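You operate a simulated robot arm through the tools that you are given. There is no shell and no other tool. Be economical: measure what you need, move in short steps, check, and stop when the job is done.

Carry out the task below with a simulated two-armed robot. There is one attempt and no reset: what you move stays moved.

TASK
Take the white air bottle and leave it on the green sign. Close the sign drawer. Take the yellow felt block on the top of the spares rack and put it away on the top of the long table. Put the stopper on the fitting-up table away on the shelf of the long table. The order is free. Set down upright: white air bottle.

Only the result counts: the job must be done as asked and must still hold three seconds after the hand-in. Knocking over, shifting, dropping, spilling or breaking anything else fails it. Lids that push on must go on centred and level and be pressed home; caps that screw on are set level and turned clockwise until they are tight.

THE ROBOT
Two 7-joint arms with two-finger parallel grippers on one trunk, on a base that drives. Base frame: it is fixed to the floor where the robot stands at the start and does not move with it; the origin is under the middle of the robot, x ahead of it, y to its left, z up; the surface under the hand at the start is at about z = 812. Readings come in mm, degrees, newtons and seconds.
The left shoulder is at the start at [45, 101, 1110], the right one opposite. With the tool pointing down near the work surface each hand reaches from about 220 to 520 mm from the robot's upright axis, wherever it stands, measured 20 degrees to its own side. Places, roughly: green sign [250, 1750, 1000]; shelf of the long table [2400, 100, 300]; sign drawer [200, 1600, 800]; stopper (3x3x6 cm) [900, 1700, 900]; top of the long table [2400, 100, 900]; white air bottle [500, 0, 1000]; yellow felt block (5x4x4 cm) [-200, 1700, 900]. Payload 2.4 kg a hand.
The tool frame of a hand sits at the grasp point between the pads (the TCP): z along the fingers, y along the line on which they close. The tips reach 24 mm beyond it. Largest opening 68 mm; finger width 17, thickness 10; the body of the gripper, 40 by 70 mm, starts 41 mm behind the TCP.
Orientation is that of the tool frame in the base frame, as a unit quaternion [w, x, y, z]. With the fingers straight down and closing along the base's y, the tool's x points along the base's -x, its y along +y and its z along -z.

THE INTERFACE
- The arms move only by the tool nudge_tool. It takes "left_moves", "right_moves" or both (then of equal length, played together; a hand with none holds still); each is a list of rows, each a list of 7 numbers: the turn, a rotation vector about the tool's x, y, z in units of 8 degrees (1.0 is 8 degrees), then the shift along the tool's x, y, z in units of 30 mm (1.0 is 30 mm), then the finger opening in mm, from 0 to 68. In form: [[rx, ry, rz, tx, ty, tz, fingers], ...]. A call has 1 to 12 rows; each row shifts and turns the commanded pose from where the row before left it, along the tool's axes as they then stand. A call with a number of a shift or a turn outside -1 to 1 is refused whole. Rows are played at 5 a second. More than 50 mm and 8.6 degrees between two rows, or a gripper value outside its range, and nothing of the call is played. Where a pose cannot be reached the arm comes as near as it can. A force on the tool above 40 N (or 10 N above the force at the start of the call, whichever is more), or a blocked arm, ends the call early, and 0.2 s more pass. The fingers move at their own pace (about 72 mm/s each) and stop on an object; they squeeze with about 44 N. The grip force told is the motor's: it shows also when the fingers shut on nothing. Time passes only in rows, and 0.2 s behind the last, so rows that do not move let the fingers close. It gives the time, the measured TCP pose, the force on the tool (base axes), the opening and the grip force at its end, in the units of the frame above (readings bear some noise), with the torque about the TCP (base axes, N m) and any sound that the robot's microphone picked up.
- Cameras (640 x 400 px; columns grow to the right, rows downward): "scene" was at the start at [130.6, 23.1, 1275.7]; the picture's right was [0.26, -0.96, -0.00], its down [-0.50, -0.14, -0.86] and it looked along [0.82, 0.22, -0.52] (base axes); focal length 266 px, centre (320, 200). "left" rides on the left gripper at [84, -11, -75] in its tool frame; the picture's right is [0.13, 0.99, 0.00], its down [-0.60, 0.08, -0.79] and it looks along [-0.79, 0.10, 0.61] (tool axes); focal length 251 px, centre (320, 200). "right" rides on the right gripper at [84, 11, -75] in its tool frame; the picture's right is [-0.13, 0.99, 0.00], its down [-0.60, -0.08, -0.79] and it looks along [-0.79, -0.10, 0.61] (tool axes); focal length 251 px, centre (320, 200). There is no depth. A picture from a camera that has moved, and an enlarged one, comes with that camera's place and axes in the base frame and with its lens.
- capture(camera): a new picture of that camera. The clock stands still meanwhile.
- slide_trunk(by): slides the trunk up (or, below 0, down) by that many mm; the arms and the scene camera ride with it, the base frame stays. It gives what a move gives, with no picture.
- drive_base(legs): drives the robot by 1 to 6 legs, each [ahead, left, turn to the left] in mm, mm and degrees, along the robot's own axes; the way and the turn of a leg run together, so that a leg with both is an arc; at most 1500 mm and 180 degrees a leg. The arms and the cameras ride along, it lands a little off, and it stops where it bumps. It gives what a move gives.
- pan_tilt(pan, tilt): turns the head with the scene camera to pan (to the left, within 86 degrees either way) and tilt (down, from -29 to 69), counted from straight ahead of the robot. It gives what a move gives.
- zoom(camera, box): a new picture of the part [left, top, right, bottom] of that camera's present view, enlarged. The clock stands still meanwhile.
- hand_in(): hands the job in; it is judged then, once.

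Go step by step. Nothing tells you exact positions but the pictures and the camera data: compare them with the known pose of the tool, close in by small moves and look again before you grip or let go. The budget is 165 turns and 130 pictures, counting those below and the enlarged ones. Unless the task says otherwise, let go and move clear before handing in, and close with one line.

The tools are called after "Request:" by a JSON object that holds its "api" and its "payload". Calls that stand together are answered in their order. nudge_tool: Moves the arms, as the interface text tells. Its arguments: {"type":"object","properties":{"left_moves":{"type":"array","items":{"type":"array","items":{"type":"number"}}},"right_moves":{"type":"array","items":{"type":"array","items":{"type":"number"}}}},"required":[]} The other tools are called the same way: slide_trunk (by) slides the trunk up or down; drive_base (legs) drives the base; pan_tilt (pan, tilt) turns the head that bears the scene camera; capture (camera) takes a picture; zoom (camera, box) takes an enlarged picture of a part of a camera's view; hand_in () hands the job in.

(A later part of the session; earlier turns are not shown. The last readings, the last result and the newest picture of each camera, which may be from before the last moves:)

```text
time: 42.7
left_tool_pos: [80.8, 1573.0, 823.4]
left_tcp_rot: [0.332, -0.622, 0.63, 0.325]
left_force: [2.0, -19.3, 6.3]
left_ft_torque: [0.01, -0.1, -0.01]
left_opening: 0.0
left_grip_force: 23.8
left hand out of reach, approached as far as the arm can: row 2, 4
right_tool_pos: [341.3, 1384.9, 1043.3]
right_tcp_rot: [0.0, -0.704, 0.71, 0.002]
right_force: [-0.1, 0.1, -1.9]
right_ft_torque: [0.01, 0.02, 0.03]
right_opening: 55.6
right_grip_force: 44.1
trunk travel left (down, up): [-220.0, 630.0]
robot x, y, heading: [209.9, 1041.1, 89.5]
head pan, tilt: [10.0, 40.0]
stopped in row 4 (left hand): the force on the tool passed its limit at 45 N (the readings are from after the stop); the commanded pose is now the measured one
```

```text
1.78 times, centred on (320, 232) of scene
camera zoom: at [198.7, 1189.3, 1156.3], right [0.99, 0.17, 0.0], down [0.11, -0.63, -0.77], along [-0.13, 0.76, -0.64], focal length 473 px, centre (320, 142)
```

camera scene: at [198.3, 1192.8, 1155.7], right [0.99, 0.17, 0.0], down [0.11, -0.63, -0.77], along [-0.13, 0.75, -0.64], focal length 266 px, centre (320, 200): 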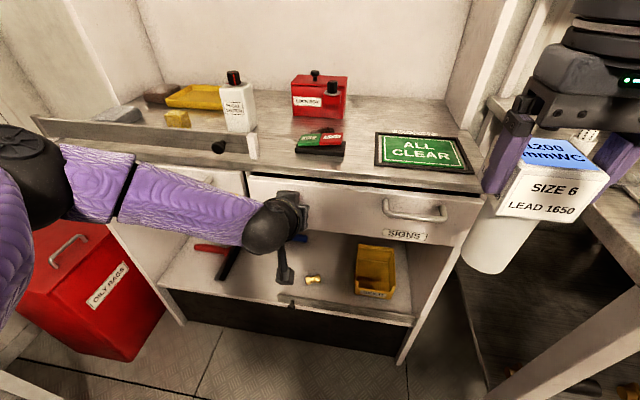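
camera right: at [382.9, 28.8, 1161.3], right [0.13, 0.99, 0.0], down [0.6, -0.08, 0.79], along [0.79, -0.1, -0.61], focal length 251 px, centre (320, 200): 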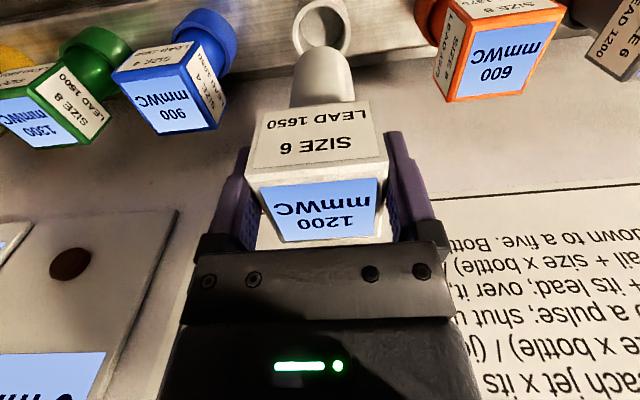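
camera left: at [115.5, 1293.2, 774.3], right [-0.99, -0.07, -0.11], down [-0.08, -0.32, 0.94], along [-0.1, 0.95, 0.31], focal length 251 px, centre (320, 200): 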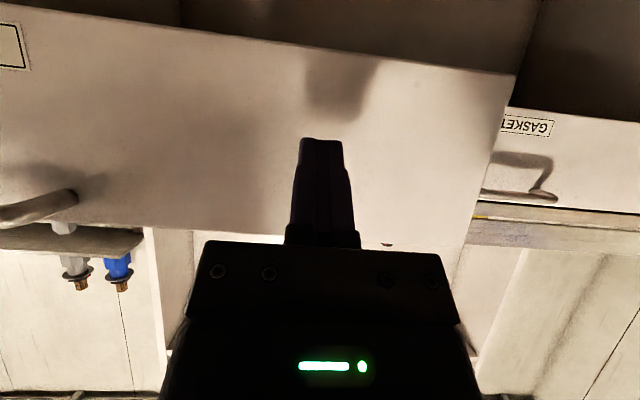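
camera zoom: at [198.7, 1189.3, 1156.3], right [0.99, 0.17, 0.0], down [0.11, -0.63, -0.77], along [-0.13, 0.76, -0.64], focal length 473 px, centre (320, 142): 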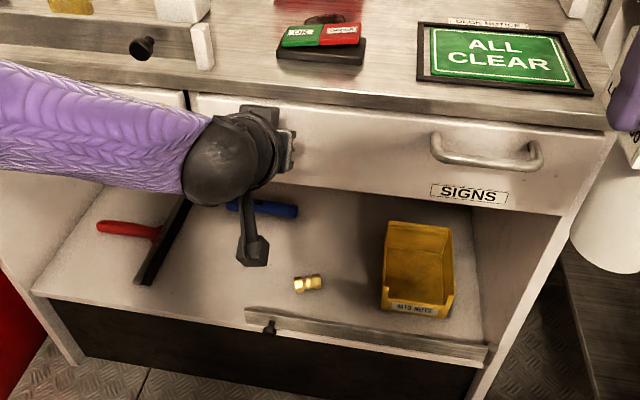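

The drawer hit its stop (45 N) and is flush: closed. Now I back off, raise the trunk, and return the left hand to point down.

Request:
{"api": "drive_base", "payload": {"legs": [[-150, 0, 0]]}}

Request:
{"api": "slide_trunk", "payload": {"by": 105}}

Request:
{"api": "nudge_tool", "payload": {"left_moves": [[0, 1, 0, 0, 0.5, 0, 0], [0, 1, 0, 0, 0.5, 0, 0], [0, 1, 0, 0, 0.5, 0, 0], [0, 1, 0, 0, 0, 0, 0], [0, 1, 0, 0, 0, 0, 0], [0, 1, 0, 0, 0, 0, 0], [0, 1, 0, 0, 0, 0, 0], [0, 0, 0, 0, 0, -1, 0], [0, 0, 0, 0, 0, -1, 0], [0, 0, 0, 0, 0, -1, 68], [0, 0, 0, 0, 0, -1, 68], [0, 0, 0, 0, 0, -1, 68]]}}

Request:
{"api": "pan_tilt", "payload": {"pan": 0, "tilt": 38}}

Request:
{"api": "capture", "payload": {"camera": "scene"}}

```text
time: 44.1
left_tool_pos: [79.2, 1426.4, 822.1]
left_tcp_rot: [0.332, -0.623, 0.629, 0.326]
left_force: [-0.5, -0.6, -0.5]
left_ft_torque: [-0.01, 0.02, -0.02]
left_opening: 0.0
left_grip_force: 23.7
right_tool_pos: [340.4, 1240.6, 1042.2]
right_tcp_rot: [-0.001, -0.704, 0.71, 0.0]
right_force: [-0.3, 0.2, -2.1]
right_ft_torque: [-0.02, -0.01, 0.0]
right_opening: 55.6
right_grip_force: 43.6
trunk travel left (down, up): [-220.0, 630.0]
robot x, y, heading: [211.4, 894.7, 90.0]
head pan, tilt: [10.0, 40.0]
```

```text
time: 45.4
left_tool_pos: [76.8, 1420.7, 961.9]
left_tcp_rot: [0.353, -0.611, 0.619, 0.345]
left_force: [-0.8, -1.0, 0.9]
left_ft_torque: [0.02, 0.01, 0.03]
left_opening: 0.1
left_grip_force: 23.7
right_tool_pos: [339.1, 1239.5, 1147.6]
right_tcp_rot: [0.0, -0.704, 0.71, 0.001]
right_force: [-0.2, -0.1, -1.4]
right_ft_torque: [-0.06, 0.03, 0.01]
right_opening: 55.6
right_grip_force: 43.1
trunk travel left (down, up): [-325.0, 524.0]
robot x, y, heading: [209.2, 897.2, 89.5]
head pan, tilt: [10.0, 40.0]
```

```text
time: 48.0
left_tool_pos: [-7.6, 1347.7, 1109.0]
left_tcp_rot: [0.022, -0.702, 0.712, 0.018]
left_force: [0.4, 0.1, 0.0]
left_ft_torque: [0.01, 0.03, -0.01]
left_opening: 68.2
left_grip_force: 0.0
left hand out of reach, approached as far as the arm can: row 4, 5, 6, 7, 11, 12
right_tool_pos: [340.0, 1239.0, 1148.4]
right_tcp_rot: [0.0, -0.704, 0.71, 0.001]
right_force: [0.0, 0.0, -2.6]
right_ft_torque: [-0.04, 0.01, -0.02]
right_opening: 55.7
right_grip_force: 44.2
trunk travel left (down, up): [-325.0, 524.0]
robot x, y, heading: [214.2, 892.5, 89.8]
head pan, tilt: [10.0, 40.0]
```

```text
time: 48.8
left_tool_pos: [-8.5, 1349.2, 1107.7]
left_tcp_rot: [0.022, -0.702, 0.711, 0.019]
left_force: [0.1, 0.2, -0.1]
left_ft_torque: [0.0, 0.0, -0.01]
left_opening: 68.1
left_grip_force: 0.0
right_tool_pos: [339.2, 1239.3, 1147.3]
right_tcp_rot: [-0.001, -0.704, 0.71, 0.001]
right_force: [0.4, 0.0, -1.2]
right_ft_torque: [-0.02, -0.03, -0.02]
right_opening: 55.8
right_grip_force: 44.1
trunk travel left (down, up): [-325.0, 524.0]
robot x, y, heading: [213.1, 891.1, 89.6]
head pan, tilt: [0.0, 38.0]
```

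```text
97 pictures are left
camera scene: at [212.0, 1022.9, 1265.3], right [1.0, -0.01, 0.0], down [0.0, -0.62, -0.79], along [0.0, 0.79, -0.62], focal length 266 px, centre (320, 200)
```

scene: 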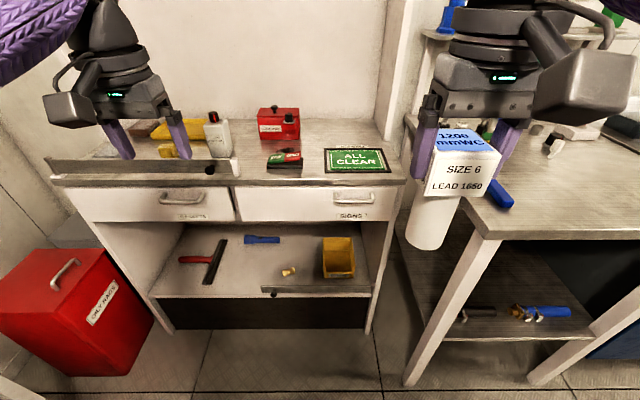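

Both drawers are flush. I tuck the left hand, then drive ahead so the bottle is near the sign.

Request:
{"api": "nudge_tool", "payload": {"left_moves": [[0, 0, 0, 1, 0, 0, 68], [0, 0, 0, 1, 0, 0, 68], [0, 0, 0, 1, 0, 0, 68], [0, 0, 0, 1, 0, 0, 68]]}}

Request:
{"api": "drive_base", "payload": {"legs": [[300, 0, 0.3]]}}

Request:
{"api": "capture", "payload": {"camera": "scene"}}

Request:
{"api": "capture", "payload": {"camera": "right"}}

```text
time: 49.8
left_tool_pos: [-9.3, 1228.3, 1099.8]
left_tcp_rot: [0.021, -0.701, 0.712, 0.017]
left_force: [-0.4, 0.2, 0.2]
left_ft_torque: [0.01, 0.0, 0.01]
left_opening: 67.9
left_grip_force: 0.1
right_tool_pos: [340.8, 1239.6, 1147.6]
right_tcp_rot: [0.001, -0.704, 0.711, 0.002]
right_force: [0.5, 0.2, -1.7]
right_ft_torque: [-0.03, -0.02, -0.01]
right_opening: 55.4
right_grip_force: 43.9
trunk travel left (down, up): [-325.0, 524.0]
robot x, y, heading: [210.4, 893.6, 89.6]
head pan, tilt: [0.0, 38.0]
```

```text
time: 51.8
left_tool_pos: [-12.9, 1529.5, 1100.6]
left_tcp_rot: [0.02, -0.705, 0.708, 0.018]
left_force: [0.3, -0.9, -0.2]
left_ft_torque: [0.01, -0.01, -0.02]
left_opening: 67.9
left_grip_force: 0.1
right_tool_pos: [335.6, 1543.7, 1149.5]
right_tcp_rot: [0.0, 0.708, -0.706, -0.001]
right_force: [0.4, -0.7, -2.3]
right_ft_torque: [-0.05, 0.01, 0.0]
right_opening: 55.7
right_grip_force: 44.1
trunk travel left (down, up): [-325.0, 524.0]
robot x, y, heading: [210.2, 1198.8, 90.3]
head pan, tilt: [0.0, 38.0]
```

```text
96 pictures are left
camera scene: at [210.4, 1326.3, 1265.2], right [1.0, 0.01, 0.0], down [0.0, -0.62, -0.79], along [0.0, 0.79, -0.62], focal length 266 px, centre (320, 200)
```

scene: 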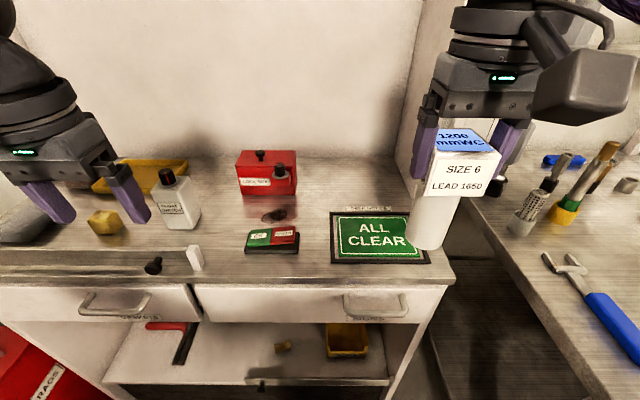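

```text
95 pictures are left
camera right: at [325.8, 1459.9, 1222.6], right [-0.99, 0.13, 0.0], down [0.08, 0.6, 0.79], along [0.1, 0.79, -0.61], focal length 251 px, centre (320, 200)
```

right: 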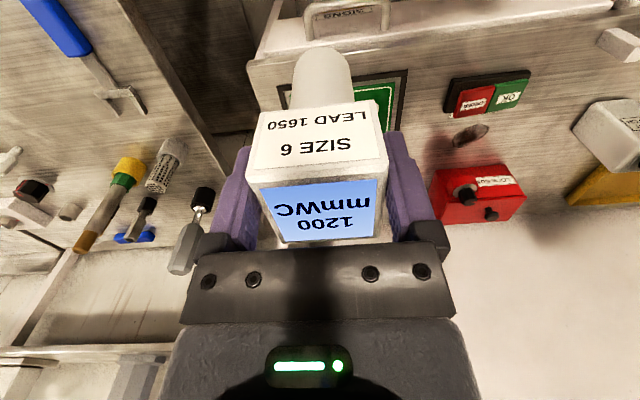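

Sign centre is near (318, 1708). I drive 60 mm more and move the bottle over it, still high.

Request:
{"api": "drive_base", "payload": {"legs": [[60, 0, 0]]}}

Request:
{"api": "nudge_tool", "payload": {"right_moves": [[0, 0, 0, -0.7, 0.12, 0, 30], [0, 0, 0, -0.7, 0.12, 0, 30], [0, 0, 0, -0.7, 0.12, 0, 30], [0, 0, 0, -0.7, 0.12, 0, 30], [0, 0, 0, -0.67, 0.1, 0, 30], [0, 0, 0, 0, 0, 0.8, 30], [0, 0, 0, 0, 0, 0.8, 30], [0, 0, 0, 0, 0, 0.8, 30], [0, 0, 0, 0, 0, 0.8, 30]]}}

Request:
{"api": "capture", "payload": {"camera": "scene"}}

Request:
{"api": "capture", "payload": {"camera": "right"}}

```text
time: 52.8
left_tool_pos: [-12.4, 1590.6, 1101.2]
left_tcp_rot: [0.02, -0.706, 0.708, 0.019]
left_force: [-0.1, 0.2, 0.3]
left_ft_torque: [-0.02, -0.01, -0.01]
left_opening: 68.2
left_grip_force: 0.0
right_tool_pos: [335.2, 1604.4, 1148.0]
right_tcp_rot: [0.001, 0.708, -0.706, 0.0]
right_force: [0.4, 0.3, -2.4]
right_ft_torque: [-0.01, -0.01, 0.01]
right_opening: 55.7
right_grip_force: 44.0
trunk travel left (down, up): [-325.0, 524.0]
robot x, y, heading: [207.5, 1260.2, 90.3]
head pan, tilt: [0.0, 38.0]
```

```text
time: 54.8
left_tool_pos: [-12.7, 1588.9, 1100.9]
left_tcp_rot: [0.021, -0.706, 0.708, 0.017]
left_force: [0.6, 0.0, 0.6]
left_ft_torque: [0.01, 0.0, 0.02]
left_opening: 68.3
left_grip_force: 0.0
right_tool_pos: [317.8, 1708.5, 1052.5]
right_tcp_rot: [0.001, 0.708, -0.706, 0.0]
right_force: [-1.0, -0.4, -2.5]
right_ft_torque: [-0.05, 0.01, -0.01]
right_opening: 55.8
right_grip_force: 44.0
trunk travel left (down, up): [-325.0, 524.0]
robot x, y, heading: [210.7, 1260.1, 90.3]
head pan, tilt: [0.0, 38.0]
```

```text
94 pictures are left
camera scene: at [210.1, 1386.1, 1265.3], right [1.0, 0.01, 0.0], down [0.0, -0.62, -0.79], along [0.0, 0.79, -0.62], focal length 266 px, centre (320, 200)
```

scene: 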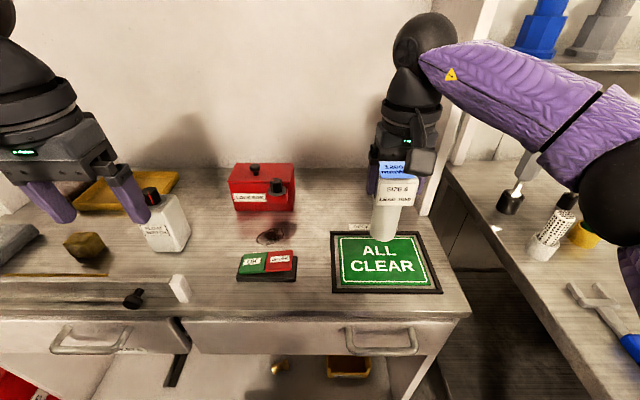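

```text
93 pictures are left
camera right: at [307.8, 1623.3, 1126.2], right [-0.99, 0.13, 0.0], down [0.08, 0.6, 0.79], along [0.1, 0.79, -0.61], focal length 251 px, centre (320, 200)
```

right: 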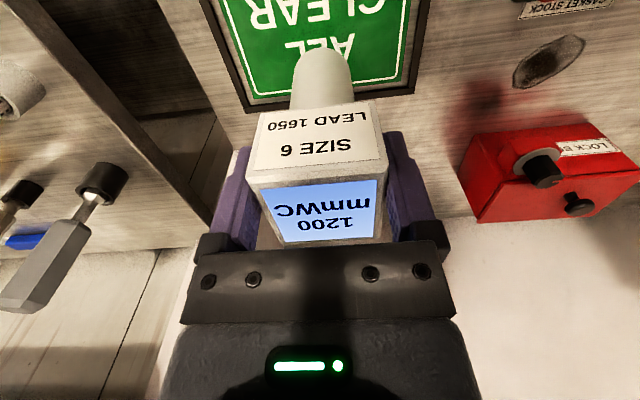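

The bottle will land at the sign's centre. Lowering most of the way, then looking at the gap.

Request:
{"api": "nudge_tool", "payload": {"right_moves": [[0, 0, 0, 0, 0, 0.6, 30], [0, 0, 0, 0, 0, 0.6, 30], [0, 0, 0, 0, 0, 0.5, 30]]}}

Request:
{"api": "zoom", "payload": {"camera": "scene", "box": [310, 150, 470, 310]}}

Request:
{"api": "capture", "payload": {"camera": "right"}}

```text
time: 55.6
left_tool_pos: [-12.9, 1587.3, 1102.6]
left_tcp_rot: [0.022, -0.705, 0.708, 0.018]
left_force: [-0.7, 0.0, 0.2]
left_ft_torque: [-0.01, 0.05, 0.0]
left_opening: 67.7
left_grip_force: 0.2
right_tool_pos: [317.9, 1706.7, 1003.2]
right_tcp_rot: [-0.002, 0.708, -0.706, -0.005]
right_force: [2.6, -0.6, 36.4]
right_ft_torque: [0.17, -0.4, 0.01]
right_opening: 55.7
right_grip_force: 44.3
trunk travel left (down, up): [-325.0, 524.0]
robot x, y, heading: [211.0, 1257.6, 90.4]
head pan, tilt: [0.0, 38.0]
```

```text
2.50 times, centred on (390, 230) of scene
camera zoom: at [209.8, 1383.3, 1266.3], right [1.0, 0.01, 0.0], down [0.0, -0.61, -0.79], along [0.0, 0.79, -0.61], focal length 666 px, centre (145, 125)
```

zoom: 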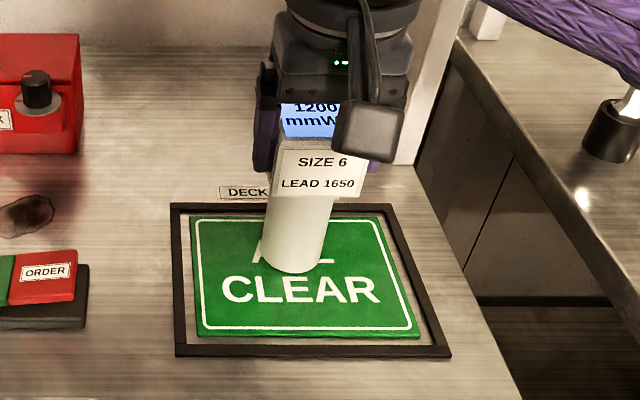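

```text
91 pictures are left
camera right: at [307.3, 1621.9, 1077.9], right [-0.99, 0.13, 0.01], down [0.08, 0.6, 0.8], along [0.1, 0.79, -0.6], focal length 251 px, centre (320, 200)
```

right: 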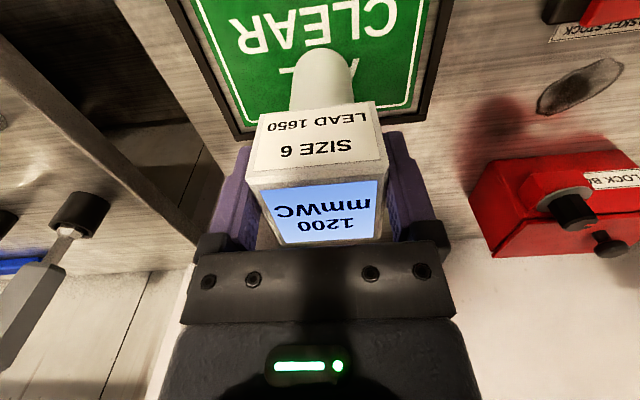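

The bottle already touches the sign (36 N), a bit behind centre. I relieve the press slightly before releasing.

Request:
{"api": "nudge_tool", "payload": {"right_moves": [[0, 0, 0, 0, 0, -0.05, 30], [0, 0, 0, 0, 0, 0, 30]]}}

```text
time: 56.2
left_tool_pos: [-14.1, 1587.4, 1102.6]
left_tcp_rot: [0.022, -0.706, 0.708, 0.018]
left_force: [1.3, -1.0, -0.1]
left_ft_torque: [0.01, -0.02, 0.01]
left_opening: 67.9
left_grip_force: 0.1
right_tool_pos: [317.8, 1706.7, 1002.7]
right_tcp_rot: [-0.001, 0.708, -0.706, -0.002]
right_force: [0.6, 3.7, 33.2]
right_ft_torque: [0.59, -0.02, 0.02]
right_opening: 55.8
right_grip_force: 44.3
trunk travel left (down, up): [-325.0, 524.0]
robot x, y, heading: [212.6, 1252.4, 90.2]
head pan, tilt: [0.0, 38.0]
```

Request:
{"api": "nudge_tool", "payload": {"right_moves": [[0, 0, 0, 0, 0, -0.07, 30], [0, 0, 0, 0, 0, 0, 30]]}}

```text
time: 56.8
left_tool_pos: [-14.8, 1588.5, 1100.1]
left_tcp_rot: [0.021, -0.706, 0.708, 0.018]
left_force: [0.5, -0.4, 1.2]
left_ft_torque: [0.03, -0.01, 0.0]
left_opening: 68.0
left_grip_force: 0.0
right_tool_pos: [317.0, 1707.3, 1003.7]
right_tcp_rot: [0.001, 0.708, -0.706, 0.001]
right_force: [-3.7, 1.5, 8.2]
right_ft_torque: [0.14, 0.37, 0.05]
right_opening: 55.8
right_grip_force: 44.1
trunk travel left (down, up): [-325.0, 524.0]
robot x, y, heading: [209.8, 1255.1, 90.2]
head pan, tilt: [0.0, 38.0]
```

Light contact now (8 N). Opening the fingers and rising slowly.

Request:
{"api": "nudge_tool", "payload": {"right_moves": [[0, 0, 0, 0, 0, 0, 58], [0, 0, 0, 0, 0, 0, 68], [0, 0, 0, 0, 0, 0, 68], [0, 0, 0, 0, 0, -0.4, 68], [0, 0, 0, 0, 0, -0.7, 68], [0, 0, 0, 0, 0, -1, 68], [0, 0, 0, 0, 0, -1, 68], [0, 0, 0, 0, 0, -1, 68]]}}

Request:
{"api": "zoom", "payload": {"camera": "scene", "box": [0, 100, 480, 400]}}

```text
time: 58.6
left_tool_pos: [-13.4, 1589.8, 1101.5]
left_tcp_rot: [0.022, -0.706, 0.708, 0.018]
left_force: [0.6, 0.0, 0.6]
left_ft_torque: [0.0, -0.05, -0.01]
left_opening: 68.1
left_grip_force: 0.0
right_tool_pos: [318.5, 1708.2, 1125.8]
right_tcp_rot: [0.0, 0.708, -0.706, -0.001]
right_force: [0.2, -0.5, -0.4]
right_ft_torque: [0.02, 0.0, 0.03]
right_opening: 68.1
right_grip_force: 0.1
trunk travel left (down, up): [-325.0, 524.0]
robot x, y, heading: [209.0, 1258.0, 90.3]
head pan, tilt: [0.0, 38.0]
```

```text
1.33 times, centred on (240, 250) of scene
camera zoom: at [209.8, 1385.8, 1265.3], right [1.0, 0.01, 0.0], down [0.0, -0.62, -0.79], along [0.0, 0.79, -0.62], focal length 355 px, centre (427, 133)
```

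zoom: 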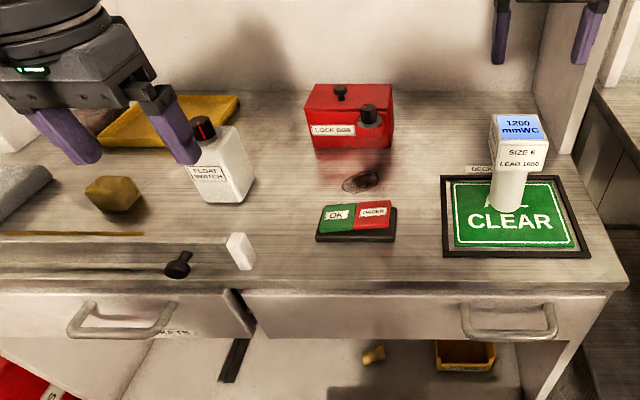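

The bottle stands upright on the sign. The yellow felt block is near (−213, 1715) behind a low fence; I tuck the right hand and slide the base left.

Request:
{"api": "nudge_tool", "payload": {"right_moves": [[0, 0, 0, 1, 0, -0.5, 68], [0, 0, 0, 1, 0, -0.5, 68], [0, 0, 0, 1, 0, 0, 68], [0, 0, 0, 1, 0, 0, 68], [0, 0, 0, 1, 0, 0, 68]]}}

Request:
{"api": "drive_base", "payload": {"legs": [[0, 275, 0]]}}

Request:
{"api": "pan_tilt", "payload": {"pan": 10, "tilt": 38}}

Request:
{"api": "capture", "payload": {"camera": "scene"}}

Request:
{"api": "capture", "payload": {"camera": "left"}}

```text
time: 59.8
left_tool_pos: [-14.4, 1588.7, 1102.0]
left_tcp_rot: [0.021, -0.706, 0.708, 0.018]
left_force: [0.1, 0.1, 0.1]
left_ft_torque: [0.0, -0.04, 0.0]
left_opening: 68.5
left_grip_force: 0.1
right_tool_pos: [319.6, 1556.0, 1155.6]
right_tcp_rot: [0.001, 0.707, -0.707, 0.0]
right_force: [0.6, -0.4, -0.7]
right_ft_torque: [-0.04, 0.01, -0.02]
right_opening: 67.9
right_grip_force: 0.0
trunk travel left (down, up): [-325.0, 524.0]
robot x, y, heading: [210.6, 1256.8, 90.2]
head pan, tilt: [0.0, 38.0]
```

```text
time: 61.7
left_tool_pos: [-290.8, 1585.9, 1101.1]
left_tcp_rot: [-0.022, 0.708, -0.706, -0.018]
left_force: [-0.1, 0.3, -0.7]
left_ft_torque: [0.04, 0.02, 0.0]
left_opening: 68.1
left_grip_force: 0.1
right_tool_pos: [42.2, 1555.3, 1156.7]
right_tcp_rot: [0.0, 0.71, -0.704, -0.001]
right_force: [-0.3, -0.4, -0.2]
right_ft_torque: [-0.05, -0.01, -0.01]
right_opening: 68.0
right_grip_force: 0.2
trunk travel left (down, up): [-325.0, 524.0]
robot x, y, heading: [-63.2, 1252.1, 90.8]
head pan, tilt: [0.0, 38.0]
```

```text
time: 62.4
left_tool_pos: [-290.0, 1585.9, 1101.2]
left_tcp_rot: [-0.021, 0.708, -0.706, -0.019]
left_force: [-1.2, -0.2, -0.3]
left_ft_torque: [0.0, -0.01, 0.01]
left_opening: 68.1
left_grip_force: 0.1
right_tool_pos: [43.2, 1554.9, 1156.1]
right_tcp_rot: [0.0, 0.71, -0.704, -0.001]
right_force: [0.1, -0.3, 0.0]
right_ft_torque: [0.01, 0.0, 0.02]
right_opening: 68.2
right_grip_force: 0.0
trunk travel left (down, up): [-325.0, 524.0]
robot x, y, heading: [-64.0, 1252.9, 90.6]
head pan, tilt: [10.0, 38.0]
```

```text
89 pictures are left
camera scene: at [-80.5, 1382.0, 1265.3], right [0.98, 0.18, 0.0], down [0.11, -0.61, -0.79], along [-0.15, 0.77, -0.62], focal length 266 px, centre (320, 200)
```

scene: 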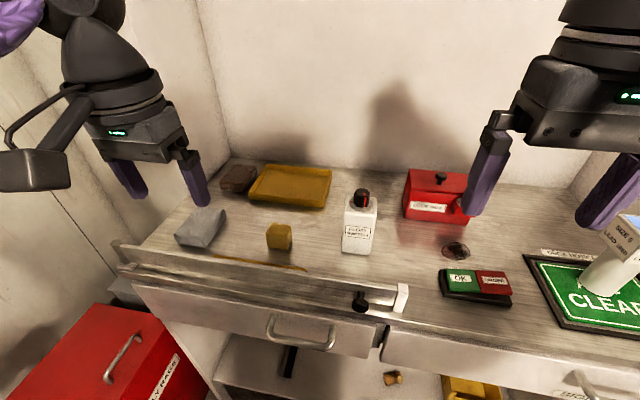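

```text
88 pictures are left
camera left: at [-279.1, 1496.8, 1171.4], right [-0.99, -0.13, -0.01], down [-0.08, 0.56, 0.82], along [-0.1, 0.82, -0.57], focal length 251 px, centre (320, 200)
```

left: 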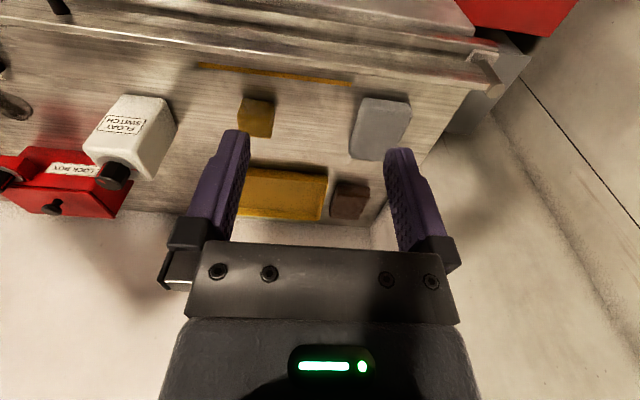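

Yellow block centre is near (−221, 1707, 910). Moving the left hand over it.

Request:
{"api": "nudge_tool", "payload": {"left_moves": [[0, 0.35, 0, -0.8, -0.46, 0, 68], [0, 0, 0, -0.8, -0.46, 0, 68], [0, 0, 0, -0.8, -0.46, 0, 68], [0, 0, 0, -0.8, -0.46, 0, 68], [0, 0, 0, -0.8, -0.46, 0, 68], [0, 0, 0, 0, 0, 1, 68], [0, 0, 0, 0, 0, 1, 68], [0, 0, 0, 0, 0, 1, 68]]}}

Request:
{"api": "capture", "payload": {"camera": "left"}}

Request:
{"api": "capture", "payload": {"camera": "scene"}}

```text
time: 64.2
left_tool_pos: [-237.1, 1684.3, 1001.8]
left_tcp_rot: [-0.004, 0.708, -0.706, 0.0]
left_force: [-0.1, -0.6, -0.3]
left_ft_torque: [-0.01, 0.01, -0.02]
left_opening: 68.1
left_grip_force: 0.0
left hand out of reach, approached as far as the arm can: row 4, 5
right_tool_pos: [42.3, 1554.9, 1156.1]
right_tcp_rot: [0.001, 0.71, -0.704, -0.001]
right_force: [0.1, 0.9, -0.4]
right_ft_torque: [0.0, 0.01, 0.02]
right_opening: 68.2
right_grip_force: 0.1
trunk travel left (down, up): [-325.0, 524.0]
robot x, y, heading: [-62.4, 1255.8, 91.0]
head pan, tilt: [10.0, 38.0]
```

```text
87 pictures are left
camera left: at [-225.4, 1598.3, 1076.5], right [-0.99, -0.13, -0.01], down [-0.08, 0.6, 0.8], along [-0.1, 0.79, -0.6], focal length 251 px, centre (320, 200)
```

left: 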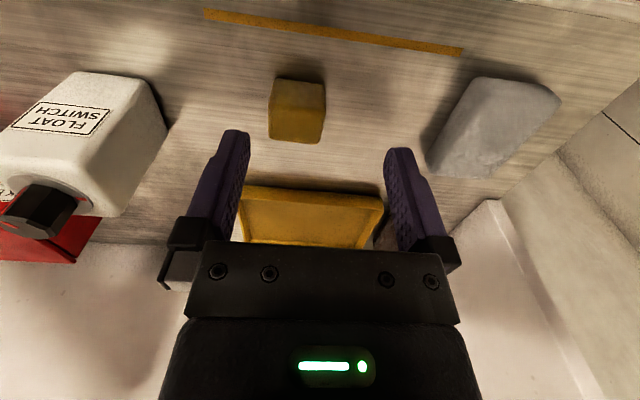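

```text
86 pictures are left
camera scene: at [-80.4, 1382.1, 1265.3], right [0.98, 0.18, 0.0], down [0.11, -0.61, -0.79], along [-0.15, 0.77, -0.62], focal length 266 px, centre (320, 200)
```

scene: 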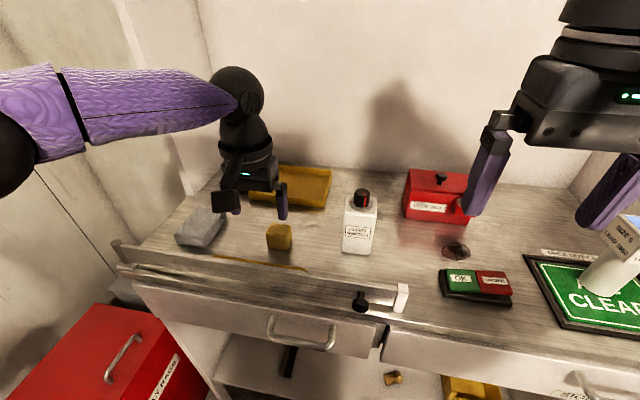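

Small correction: 14 mm right, ~19 mm forward (using the base), then down partway.

Request:
{"api": "drive_base", "payload": {"legs": [[30, 0, -0.8]]}}

Request:
{"api": "nudge_tool", "payload": {"left_moves": [[0, 0, 0, 0.2, -0.4, 0, 68], [0, 0, 0, 0, 0, 0.7, 68], [0, 0, 0, 0, 0, 0.6, 68]]}}

Request:
{"api": "capture", "payload": {"camera": "left"}}

Request:
{"api": "zoom", "payload": {"camera": "scene", "box": [160, 140, 420, 310]}}

```text
time: 65.1
left_tool_pos: [-230.5, 1716.4, 1001.6]
left_tcp_rot: [0.004, -0.704, 0.711, 0.001]
left_force: [0.5, -0.5, 0.2]
left_ft_torque: [0.0, -0.01, -0.01]
left_opening: 67.6
left_grip_force: 0.1
right_tool_pos: [45.6, 1584.6, 1157.0]
right_tcp_rot: [-0.001, -0.705, 0.709, 0.001]
right_force: [-0.6, -0.2, 0.1]
right_ft_torque: [-0.02, -0.04, -0.01]
right_opening: 68.0
right_grip_force: 0.1
trunk travel left (down, up): [-325.0, 524.0]
robot x, y, heading: [-64.0, 1281.9, 89.9]
head pan, tilt: [10.0, 38.0]
```

```text
time: 65.9
left_tool_pos: [-218.0, 1708.3, 963.6]
left_tcp_rot: [0.004, -0.704, 0.71, 0.001]
left_force: [0.9, 0.3, -0.3]
left_ft_torque: [0.03, -0.01, -0.02]
left_opening: 68.0
left_grip_force: 0.0
right_tool_pos: [45.3, 1583.5, 1156.6]
right_tcp_rot: [-0.001, -0.706, 0.709, 0.0]
right_force: [-0.1, -0.2, -0.4]
right_ft_torque: [0.05, -0.03, -0.02]
right_opening: 68.2
right_grip_force: 0.1
trunk travel left (down, up): [-325.0, 524.0]
robot x, y, heading: [-62.0, 1286.2, 89.9]
head pan, tilt: [10.0, 38.0]
```

```text
85 pictures are left
camera left: at [-208.8, 1624.8, 1038.2], right [-0.99, -0.12, -0.01], down [-0.08, 0.6, 0.8], along [-0.09, 0.79, -0.6], focal length 251 px, centre (320, 200)
```

left: 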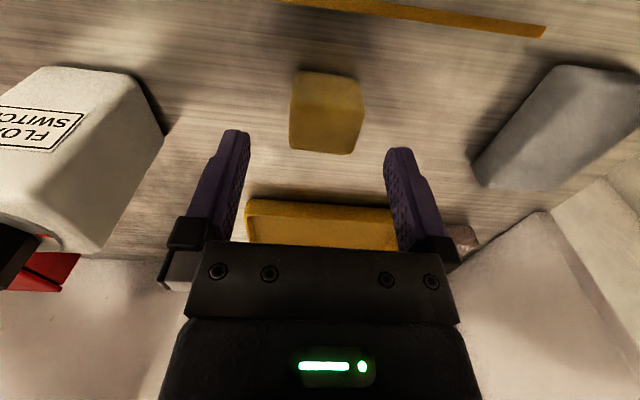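

```text
2.35 times, centred on (290, 225) of scene
camera zoom: at [-78.9, 1412.6, 1265.3], right [0.99, 0.17, 0.0], down [0.11, -0.61, -0.79], along [-0.14, 0.78, -0.62], focal length 626 px, centre (391, 141)
```

zoom: 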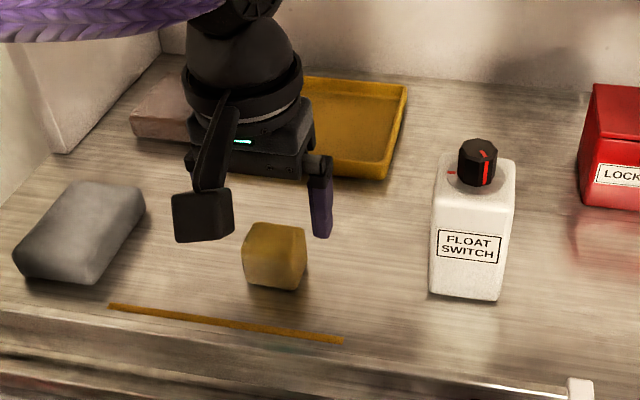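

Block centre ≈ (−222, 1712). Fine correction, descend 45 mm, and close.

Request:
{"api": "nudge_tool", "payload": {"left_moves": [[0, 0, 0, -0.1, 0.12, 0.5, 68], [0, 0, 0, 0, 0, 0.5, 68], [0, 0, 0, 0, 0, 0.45, 68]]}}

Request:
{"api": "capture", "payload": {"camera": "left"}}

```text
time: 66.7
left_tool_pos: [-223.2, 1711.7, 919.7]
left_tcp_rot: [0.003, -0.704, 0.711, 0.001]
left_force: [-0.5, 0.3, -0.6]
left_ft_torque: [0.02, 0.0, -0.05]
left_opening: 68.0
left_grip_force: 0.1
right_tool_pos: [46.3, 1584.7, 1156.4]
right_tcp_rot: [0.001, -0.705, 0.709, 0.002]
right_force: [0.2, -0.8, 0.3]
right_ft_torque: [0.0, -0.03, 0.0]
right_opening: 67.9
right_grip_force: 0.1
trunk travel left (down, up): [-325.0, 524.0]
robot x, y, heading: [-63.0, 1283.8, 89.7]
head pan, tilt: [10.0, 38.0]
```

```text
83 pictures are left
camera left: at [-213.3, 1626.0, 994.6], right [-0.99, -0.12, -0.01], down [-0.08, 0.6, 0.8], along [-0.09, 0.79, -0.6], focal length 251 px, centre (320, 200)
```

left: 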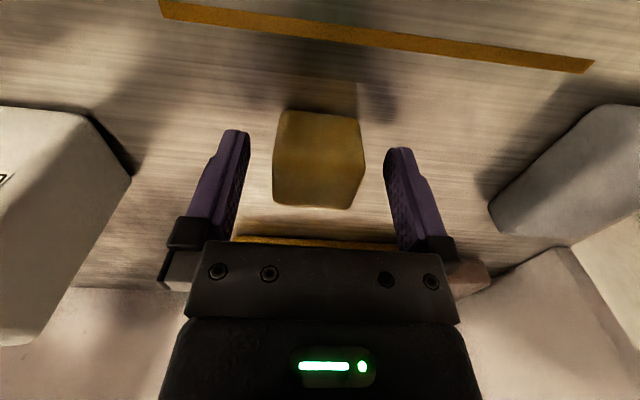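

The block sits between the pads. Closing.

Request:
{"api": "nudge_tool", "payload": {"left_moves": [[0, 0, 0, 0, 0, 0.1, 68], [0, 0, 0, 0, 0, 0, 25], [0, 0, 0, 0, 0, 0, 25], [0, 0, 0, 0, 0, 0, 25], [0, 0, 0, 0, 0, -0.3, 25], [0, 0, 0, 0, 0, -0.7, 25], [0, 0, 0, 0, 0, -1, 25], [0, 0, 0, 0, 0, -1, 25], [0, 0, 0, 0, 0, -1, 25], [0, 0, 0, 0, 0, -1, 25]]}}

Request:
{"api": "capture", "payload": {"camera": "left"}}

Request:
{"api": "capture", "payload": {"camera": "scene"}}

```text
time: 68.9
left_tool_pos: [-222.5, 1712.3, 1068.9]
left_tcp_rot: [0.004, -0.703, 0.711, 0.001]
left_force: [-0.9, -0.1, -1.1]
left_ft_torque: [-0.01, 0.02, -0.02]
left_opening: 40.8
left_grip_force: 44.1
right_tool_pos: [44.8, 1585.2, 1155.3]
right_tcp_rot: [-0.001, -0.705, 0.709, 0.001]
right_force: [-0.8, 0.8, -0.5]
right_ft_torque: [0.01, 0.01, -0.04]
right_opening: 67.8
right_grip_force: 0.1
trunk travel left (down, up): [-325.0, 524.0]
robot x, y, heading: [-61.7, 1284.7, 89.8]
head pan, tilt: [10.0, 38.0]
```

```text
82 pictures are left
camera left: at [-212.9, 1627.6, 1143.0], right [-0.99, -0.12, -0.01], down [-0.08, 0.6, 0.8], along [-0.09, 0.79, -0.6], focal length 251 px, centre (320, 200)
```

left: 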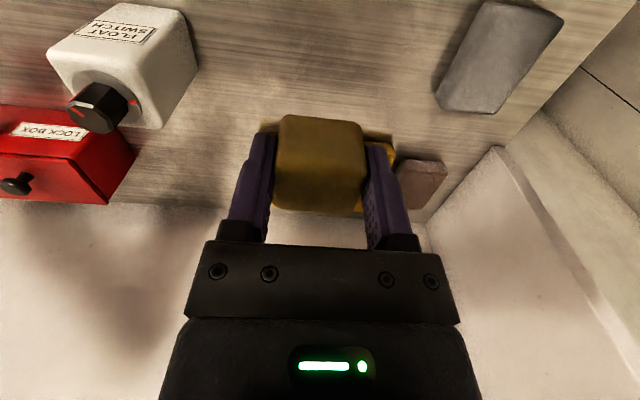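

```text
81 pictures are left
camera scene: at [-78.9, 1412.6, 1265.3], right [0.99, 0.17, 0.0], down [0.11, -0.61, -0.79], along [-0.14, 0.78, -0.62], focal length 266 px, centre (320, 200)
```

scene: 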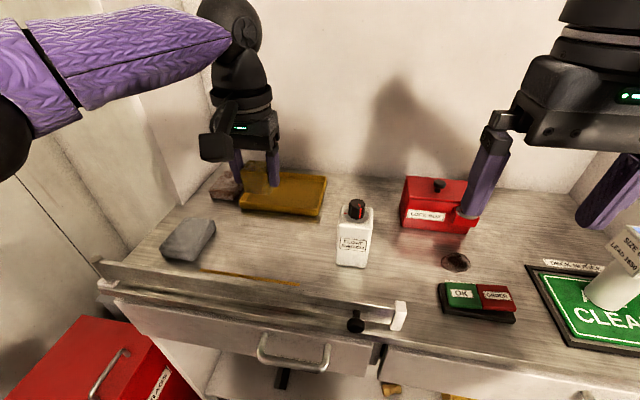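

Block is in hand. I retract, back up, and drive right toward the fitting-up table.

Request:
{"api": "nudge_tool", "payload": {"left_moves": [[0, 0, 0, 1, 0, -0.5, 25], [0, 0, 0, 1, 0, -0.5, 25], [0, 0, 0, 1, 0, 0, 25], [0, 0, 0, 1, 0, 0, 25]]}}

Request:
{"api": "drive_base", "payload": {"legs": [[-350, 0, 0], [0, -830, 0]]}}

Request:
{"api": "pan_tilt", "payload": {"pan": 0, "tilt": 35}}

Request:
{"api": "capture", "payload": {"camera": "scene"}}

```text
time: 69.9
left_tool_pos: [-224.2, 1591.6, 1096.9]
left_tcp_rot: [0.004, -0.703, 0.711, 0.002]
left_force: [-0.4, -0.5, -0.5]
left_ft_torque: [-0.02, 0.01, -0.03]
left_opening: 40.9
left_grip_force: 44.2
right_tool_pos: [45.6, 1584.2, 1157.0]
right_tcp_rot: [0.0, -0.705, 0.709, 0.002]
right_force: [-0.4, 0.5, -0.3]
right_ft_torque: [-0.01, 0.02, 0.01]
right_opening: 67.6
right_grip_force: 0.0
trunk travel left (down, up): [-325.0, 524.0]
robot x, y, heading: [-67.5, 1283.2, 89.8]
head pan, tilt: [10.0, 38.0]
```

```text
time: 76.1
left_tool_pos: [580.2, 1239.0, 1095.7]
left_tcp_rot: [0.004, -0.704, 0.71, 0.002]
left_force: [-0.3, 0.4, 0.0]
left_ft_torque: [-0.04, -0.03, -0.03]
left_opening: 40.9
left_grip_force: 44.0
right_tool_pos: [849.7, 1231.0, 1156.1]
right_tcp_rot: [0.0, -0.706, 0.708, 0.002]
right_force: [-0.5, 0.3, 0.6]
right_ft_torque: [0.04, 0.01, 0.01]
right_opening: 68.0
right_grip_force: 0.1
trunk travel left (down, up): [-325.0, 524.0]
robot x, y, heading: [739.9, 929.9, 89.8]
head pan, tilt: [10.0, 38.0]
```

```text
time: 76.8
left_tool_pos: [579.8, 1239.2, 1097.1]
left_tcp_rot: [0.004, -0.703, 0.711, 0.002]
left_force: [0.0, -0.4, -0.2]
left_ft_torque: [-0.01, 0.0, 0.02]
left_opening: 40.8
left_grip_force: 44.1
right_tool_pos: [849.6, 1232.1, 1155.9]
right_tcp_rot: [0.001, -0.705, 0.709, 0.002]
right_force: [-0.4, -0.8, -0.3]
right_ft_torque: [0.02, 0.04, -0.01]
right_opening: 68.2
right_grip_force: 0.1
trunk travel left (down, up): [-325.0, 524.0]
robot x, y, heading: [738.6, 930.4, 89.9]
head pan, tilt: [0.0, 35.0]
```

```text
80 pictures are left
camera scene: at [740.1, 1061.9, 1269.9], right [1.0, 0.0, 0.0], down [0.0, -0.57, -0.82], along [0.0, 0.82, -0.57], focal length 266 px, centre (320, 200)
```

scene: 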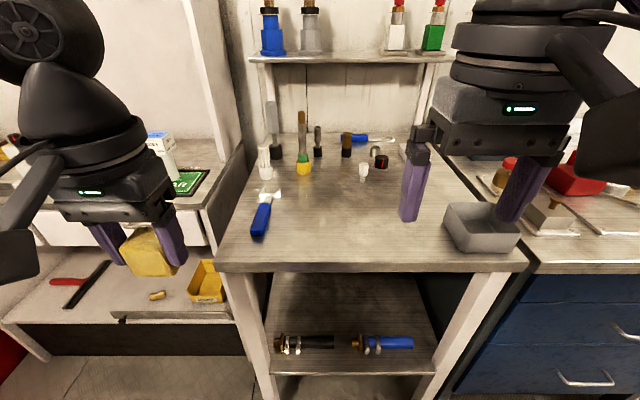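

I see a table with small tools and a tray. Zooming in to find the stopper.

Request:
{"api": "zoom", "payload": {"camera": "scene", "box": [230, 90, 450, 250]}}

Request:
{"api": "pan_tilt", "payload": {"pan": -30, "tilt": 30}}

Request:
{"api": "capture", "payload": {"camera": "scene"}}

```text
2.50 times, centred on (340, 170) of scene
camera zoom: at [740.1, 1061.9, 1269.9], right [1.0, 0.0, 0.0], down [0.0, -0.57, -0.82], along [0.0, 0.82, -0.57], focal length 666 px, centre (270, 275)
```

zoom: 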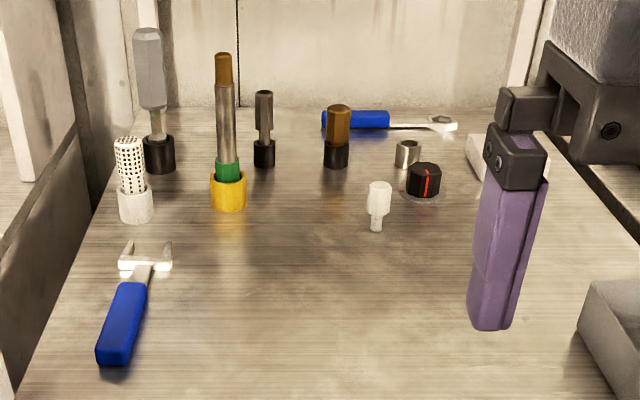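

```text
time: 77.7
left_tool_pos: [579.1, 1239.3, 1096.3]
left_tcp_rot: [0.003, -0.704, 0.71, 0.001]
left_force: [-0.2, -0.1, -0.5]
left_ft_torque: [0.01, 0.02, 0.01]
left_opening: 40.7
left_grip_force: 43.9
right_tool_pos: [850.6, 1230.0, 1157.3]
right_tcp_rot: [0.0, -0.706, 0.708, 0.002]
right_force: [0.8, -0.2, 0.0]
right_ft_torque: [0.0, -0.02, 0.04]
right_opening: 68.2
right_grip_force: 0.0
trunk travel left (down, up): [-325.0, 524.0]
robot x, y, heading: [741.6, 928.7, 89.9]
head pan, tilt: [-30.0, 30.0]
```

```text
78 pictures are left
camera scene: at [785.3, 1052.2, 1277.7], right [0.87, -0.5, 0.0], down [-0.25, -0.43, -0.87], along [0.43, 0.75, -0.5], focal length 266 px, centre (320, 200)
```

scene: 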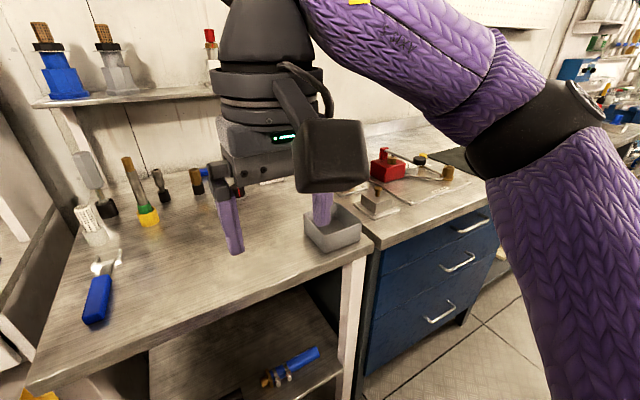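

The white-headed stopper (about 3×3×6 cm) seems to be near (855, 1690) on this table (top ≈ 900, front edge y≈1385). I drive closer for a better look with the right hand raised.

Request:
{"api": "drive_base", "payload": {"legs": [[190, 10, 0]]}}

Request:
{"api": "pan_tilt", "payload": {"pan": 0, "tilt": 45}}

Request:
{"api": "capture", "payload": {"camera": "scene"}}

Request:
{"api": "capture", "payload": {"camera": "right"}}

```text
time: 79.3
left_tool_pos: [567.9, 1431.6, 1096.0]
left_tcp_rot: [0.004, -0.705, 0.709, 0.001]
left_force: [0.2, 0.5, -1.2]
left_ft_torque: [0.0, 0.01, 0.03]
left_opening: 40.9
left_grip_force: 44.4
right_tool_pos: [839.1, 1424.1, 1156.1]
right_tcp_rot: [0.0, -0.707, 0.708, 0.001]
right_force: [-0.5, 0.3, -0.5]
right_ft_torque: [-0.03, 0.0, 0.01]
right_opening: 68.1
right_grip_force: 0.0
trunk travel left (down, up): [-325.0, 524.0]
robot x, y, heading: [728.8, 1121.9, 90.2]
head pan, tilt: [-30.0, 30.0]
```

```text
time: 80.2
left_tool_pos: [569.1, 1430.9, 1095.8]
left_tcp_rot: [0.004, -0.704, 0.71, 0.002]
left_force: [0.5, -0.1, -0.5]
left_ft_torque: [0.0, 0.03, 0.0]
left_opening: 40.9
left_grip_force: 44.2
right_tool_pos: [838.2, 1423.4, 1157.3]
right_tcp_rot: [0.0, -0.706, 0.708, 0.001]
right_force: [0.0, 0.6, 0.0]
right_ft_torque: [0.01, -0.04, 0.02]
right_opening: 68.2
right_grip_force: 0.1
trunk travel left (down, up): [-325.0, 524.0]
robot x, y, heading: [731.1, 1121.9, 90.1]
head pan, tilt: [0.0, 45.0]
```

```text
77 pictures are left
camera scene: at [729.9, 1247.4, 1255.1], right [1.0, 0.0, 0.0], down [0.0, -0.71, -0.71], along [0.0, 0.71, -0.71], focal length 266 px, centre (320, 200)
```

scene: 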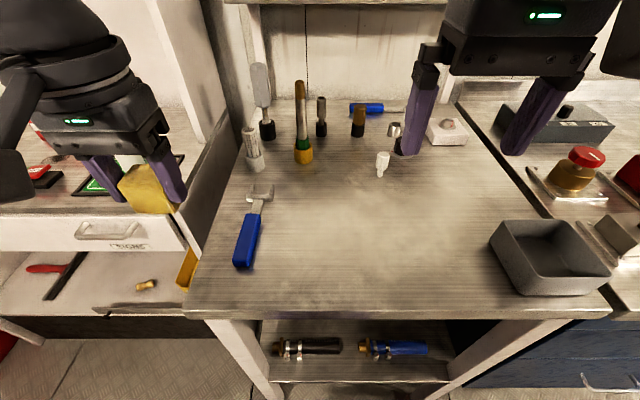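

```text
76 pictures are left
camera right: at [829.1, 1339.0, 1231.2], right [-0.99, 0.13, 0.0], down [0.08, 0.6, 0.79], along [0.1, 0.79, -0.61], focal length 251 px, centre (320, 200)
```

right: 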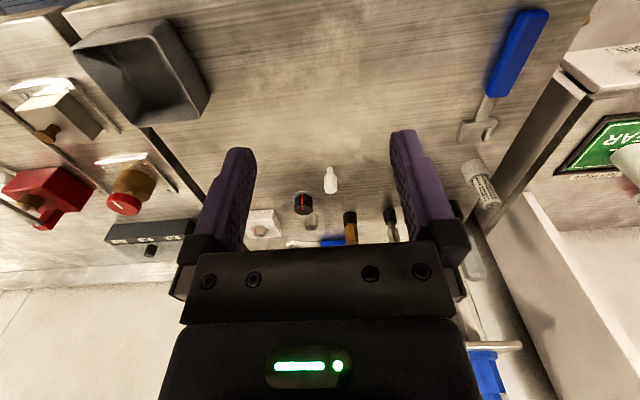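

The stopper's middle triangulates to about (851, 1664, 938), a bit far for a straight-down grip, so I tilt the right hand forward 40° and approach along the finger direction.

Request:
{"api": "nudge_tool", "payload": {"right_moves": [[0, -1, 0, 0, 0, 0, 56], [0, -1, 0, 0, 0, 0, 56], [0, -1, 0, 0, 0, 0, 56], [0, -1, 0, 0, 0, 0, 56], [0, -1, 0, 0, 0, 0, 56]]}}

Request:
{"api": "nudge_tool", "payload": {"right_moves": [[0, 0, 0, -0.2, -0.05, 0.9, 56], [0, 0, 0, -0.2, -0.05, 0.9, 56], [0, 0, 0, -0.2, -0.05, 0.9, 56], [0, 0, 0, -0.2, -0.05, 0.9, 56], [0, 0, 0, -0.2, -0.05, 0.9, 56], [0, 0, 0, -0.2, -0.05, 0.9, 56]]}}

Request:
{"api": "capture", "payload": {"camera": "right"}}

Request:
{"api": "capture", "payload": {"camera": "scene"}}

```text
time: 81.5
left_tool_pos: [570.7, 1430.8, 1096.0]
left_tcp_rot: [0.003, -0.705, 0.71, 0.002]
left_force: [0.3, -0.7, 0.2]
left_ft_torque: [0.02, -0.03, 0.02]
left_opening: 40.9
left_grip_force: 44.3
right_tool_pos: [838.6, 1424.4, 1156.6]
right_tcp_rot: [0.241, -0.664, 0.664, 0.243]
right_force: [-0.4, 0.5, -0.5]
right_ft_torque: [-0.05, 0.05, 0.03]
right_opening: 55.9
right_grip_force: 0.0
trunk travel left (down, up): [-325.0, 524.0]
robot x, y, heading: [731.8, 1122.8, 90.2]
head pan, tilt: [0.0, 45.0]
```

```text
time: 82.8
left_tool_pos: [568.6, 1430.9, 1097.7]
left_tcp_rot: [0.004, -0.705, 0.71, 0.001]
left_force: [0.5, -0.1, -0.5]
left_ft_torque: [-0.01, -0.02, -0.02]
left_opening: 40.8
left_grip_force: 44.1
right_tool_pos: [850.9, 1554.1, 1055.1]
right_tcp_rot: [0.242, -0.663, 0.666, 0.241]
right_force: [0.6, -0.2, 0.1]
right_ft_torque: [-0.01, 0.0, -0.05]
right_opening: 56.0
right_grip_force: 0.0
trunk travel left (down, up): [-325.0, 524.0]
robot x, y, heading: [727.7, 1124.1, 90.3]
head pan, tilt: [0.0, 45.0]
```

```text
75 pictures are left
camera right: at [839.6, 1441.1, 1057.6], right [-0.99, 0.1, 0.08], down [0.08, -0.05, 1.0], along [0.1, 0.99, 0.04], focal length 251 px, centre (320, 200)
```

right: 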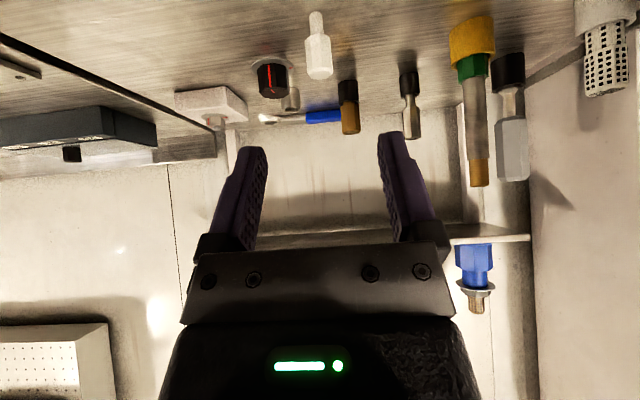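

```text
74 pictures are left
camera scene: at [729.8, 1247.5, 1255.0], right [1.0, 0.0, 0.0], down [0.0, -0.71, -0.71], along [0.0, 0.71, -0.71], focal length 266 px, centre (320, 200)
```

scene: 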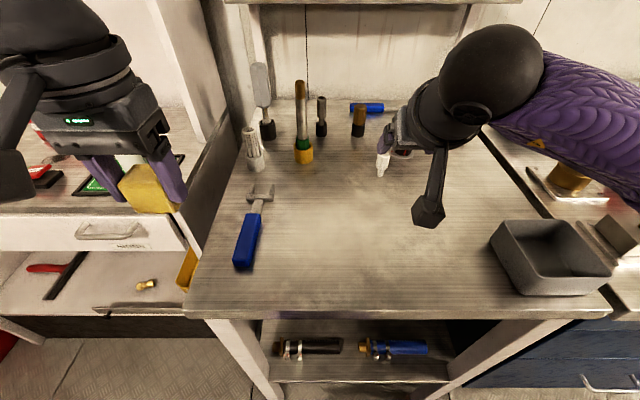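

The stopper is upright: head z 926–961, stem below, on-axis. Advancing 105 mm along the fingers, then checking.

Request:
{"api": "nudge_tool", "payload": {"right_moves": [[0, 0, 0, -0.1, -0.02, 0.9, 56], [0, 0, 0, -0.1, -0.02, 0.9, 56], [0, 0, 0, -0.1, -0.02, 0.9, 56], [0, 0, 0, -0.1, -0.02, 0.8, 56]]}}

Request:
{"api": "capture", "payload": {"camera": "right"}}

Request:
{"api": "zoom", "payload": {"camera": "scene", "box": [300, 80, 500, 205]}}

```text
time: 83.8
left_tool_pos: [568.8, 1431.6, 1096.0]
left_tcp_rot: [0.004, -0.705, 0.709, 0.001]
left_force: [0.6, 0.2, -0.1]
left_ft_torque: [0.0, 0.04, 0.02]
left_opening: 40.6
left_grip_force: 44.3
right_tool_pos: [851.0, 1631.1, 983.0]
right_tcp_rot: [0.243, -0.663, 0.665, 0.243]
right_force: [0.5, 0.3, 0.9]
right_ft_torque: [0.01, -0.03, 0.01]
right_opening: 56.2
right_grip_force: 0.1
trunk travel left (down, up): [-325.0, 524.0]
robot x, y, heading: [730.2, 1123.3, 90.2]
head pan, tilt: [0.0, 45.0]
```

```text
73 pictures are left
camera right: at [840.8, 1519.0, 986.1], right [-0.99, 0.1, 0.08], down [0.08, -0.05, 1.0], along [0.1, 0.99, 0.04], focal length 251 px, centre (320, 200)
```

right: 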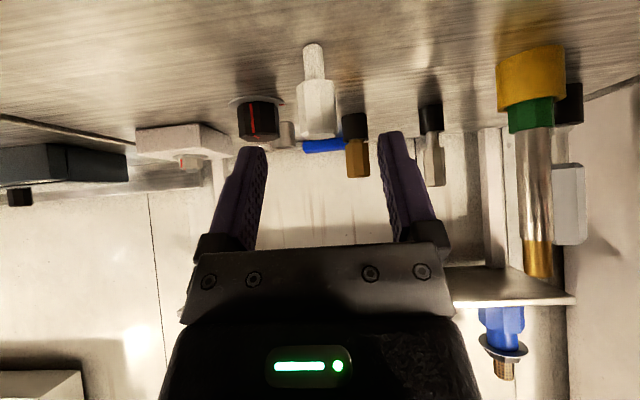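

```text
3.20 times, centred on (400, 142) of scene
camera zoom: at [729.8, 1247.5, 1255.0], right [1.0, 0.0, 0.0], down [0.0, -0.71, -0.71], along [0.0, 0.71, -0.71], focal length 852 px, centre (64, 384)
```

zoom: 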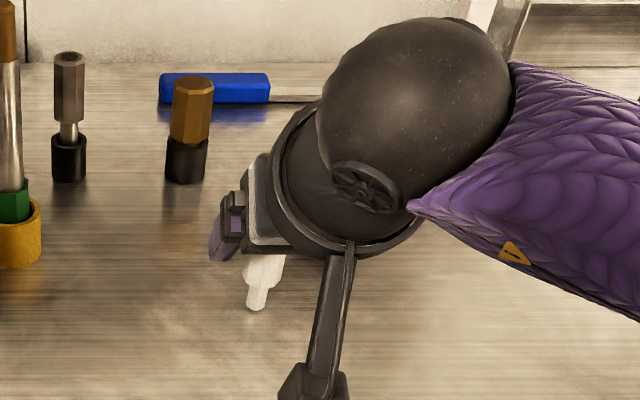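

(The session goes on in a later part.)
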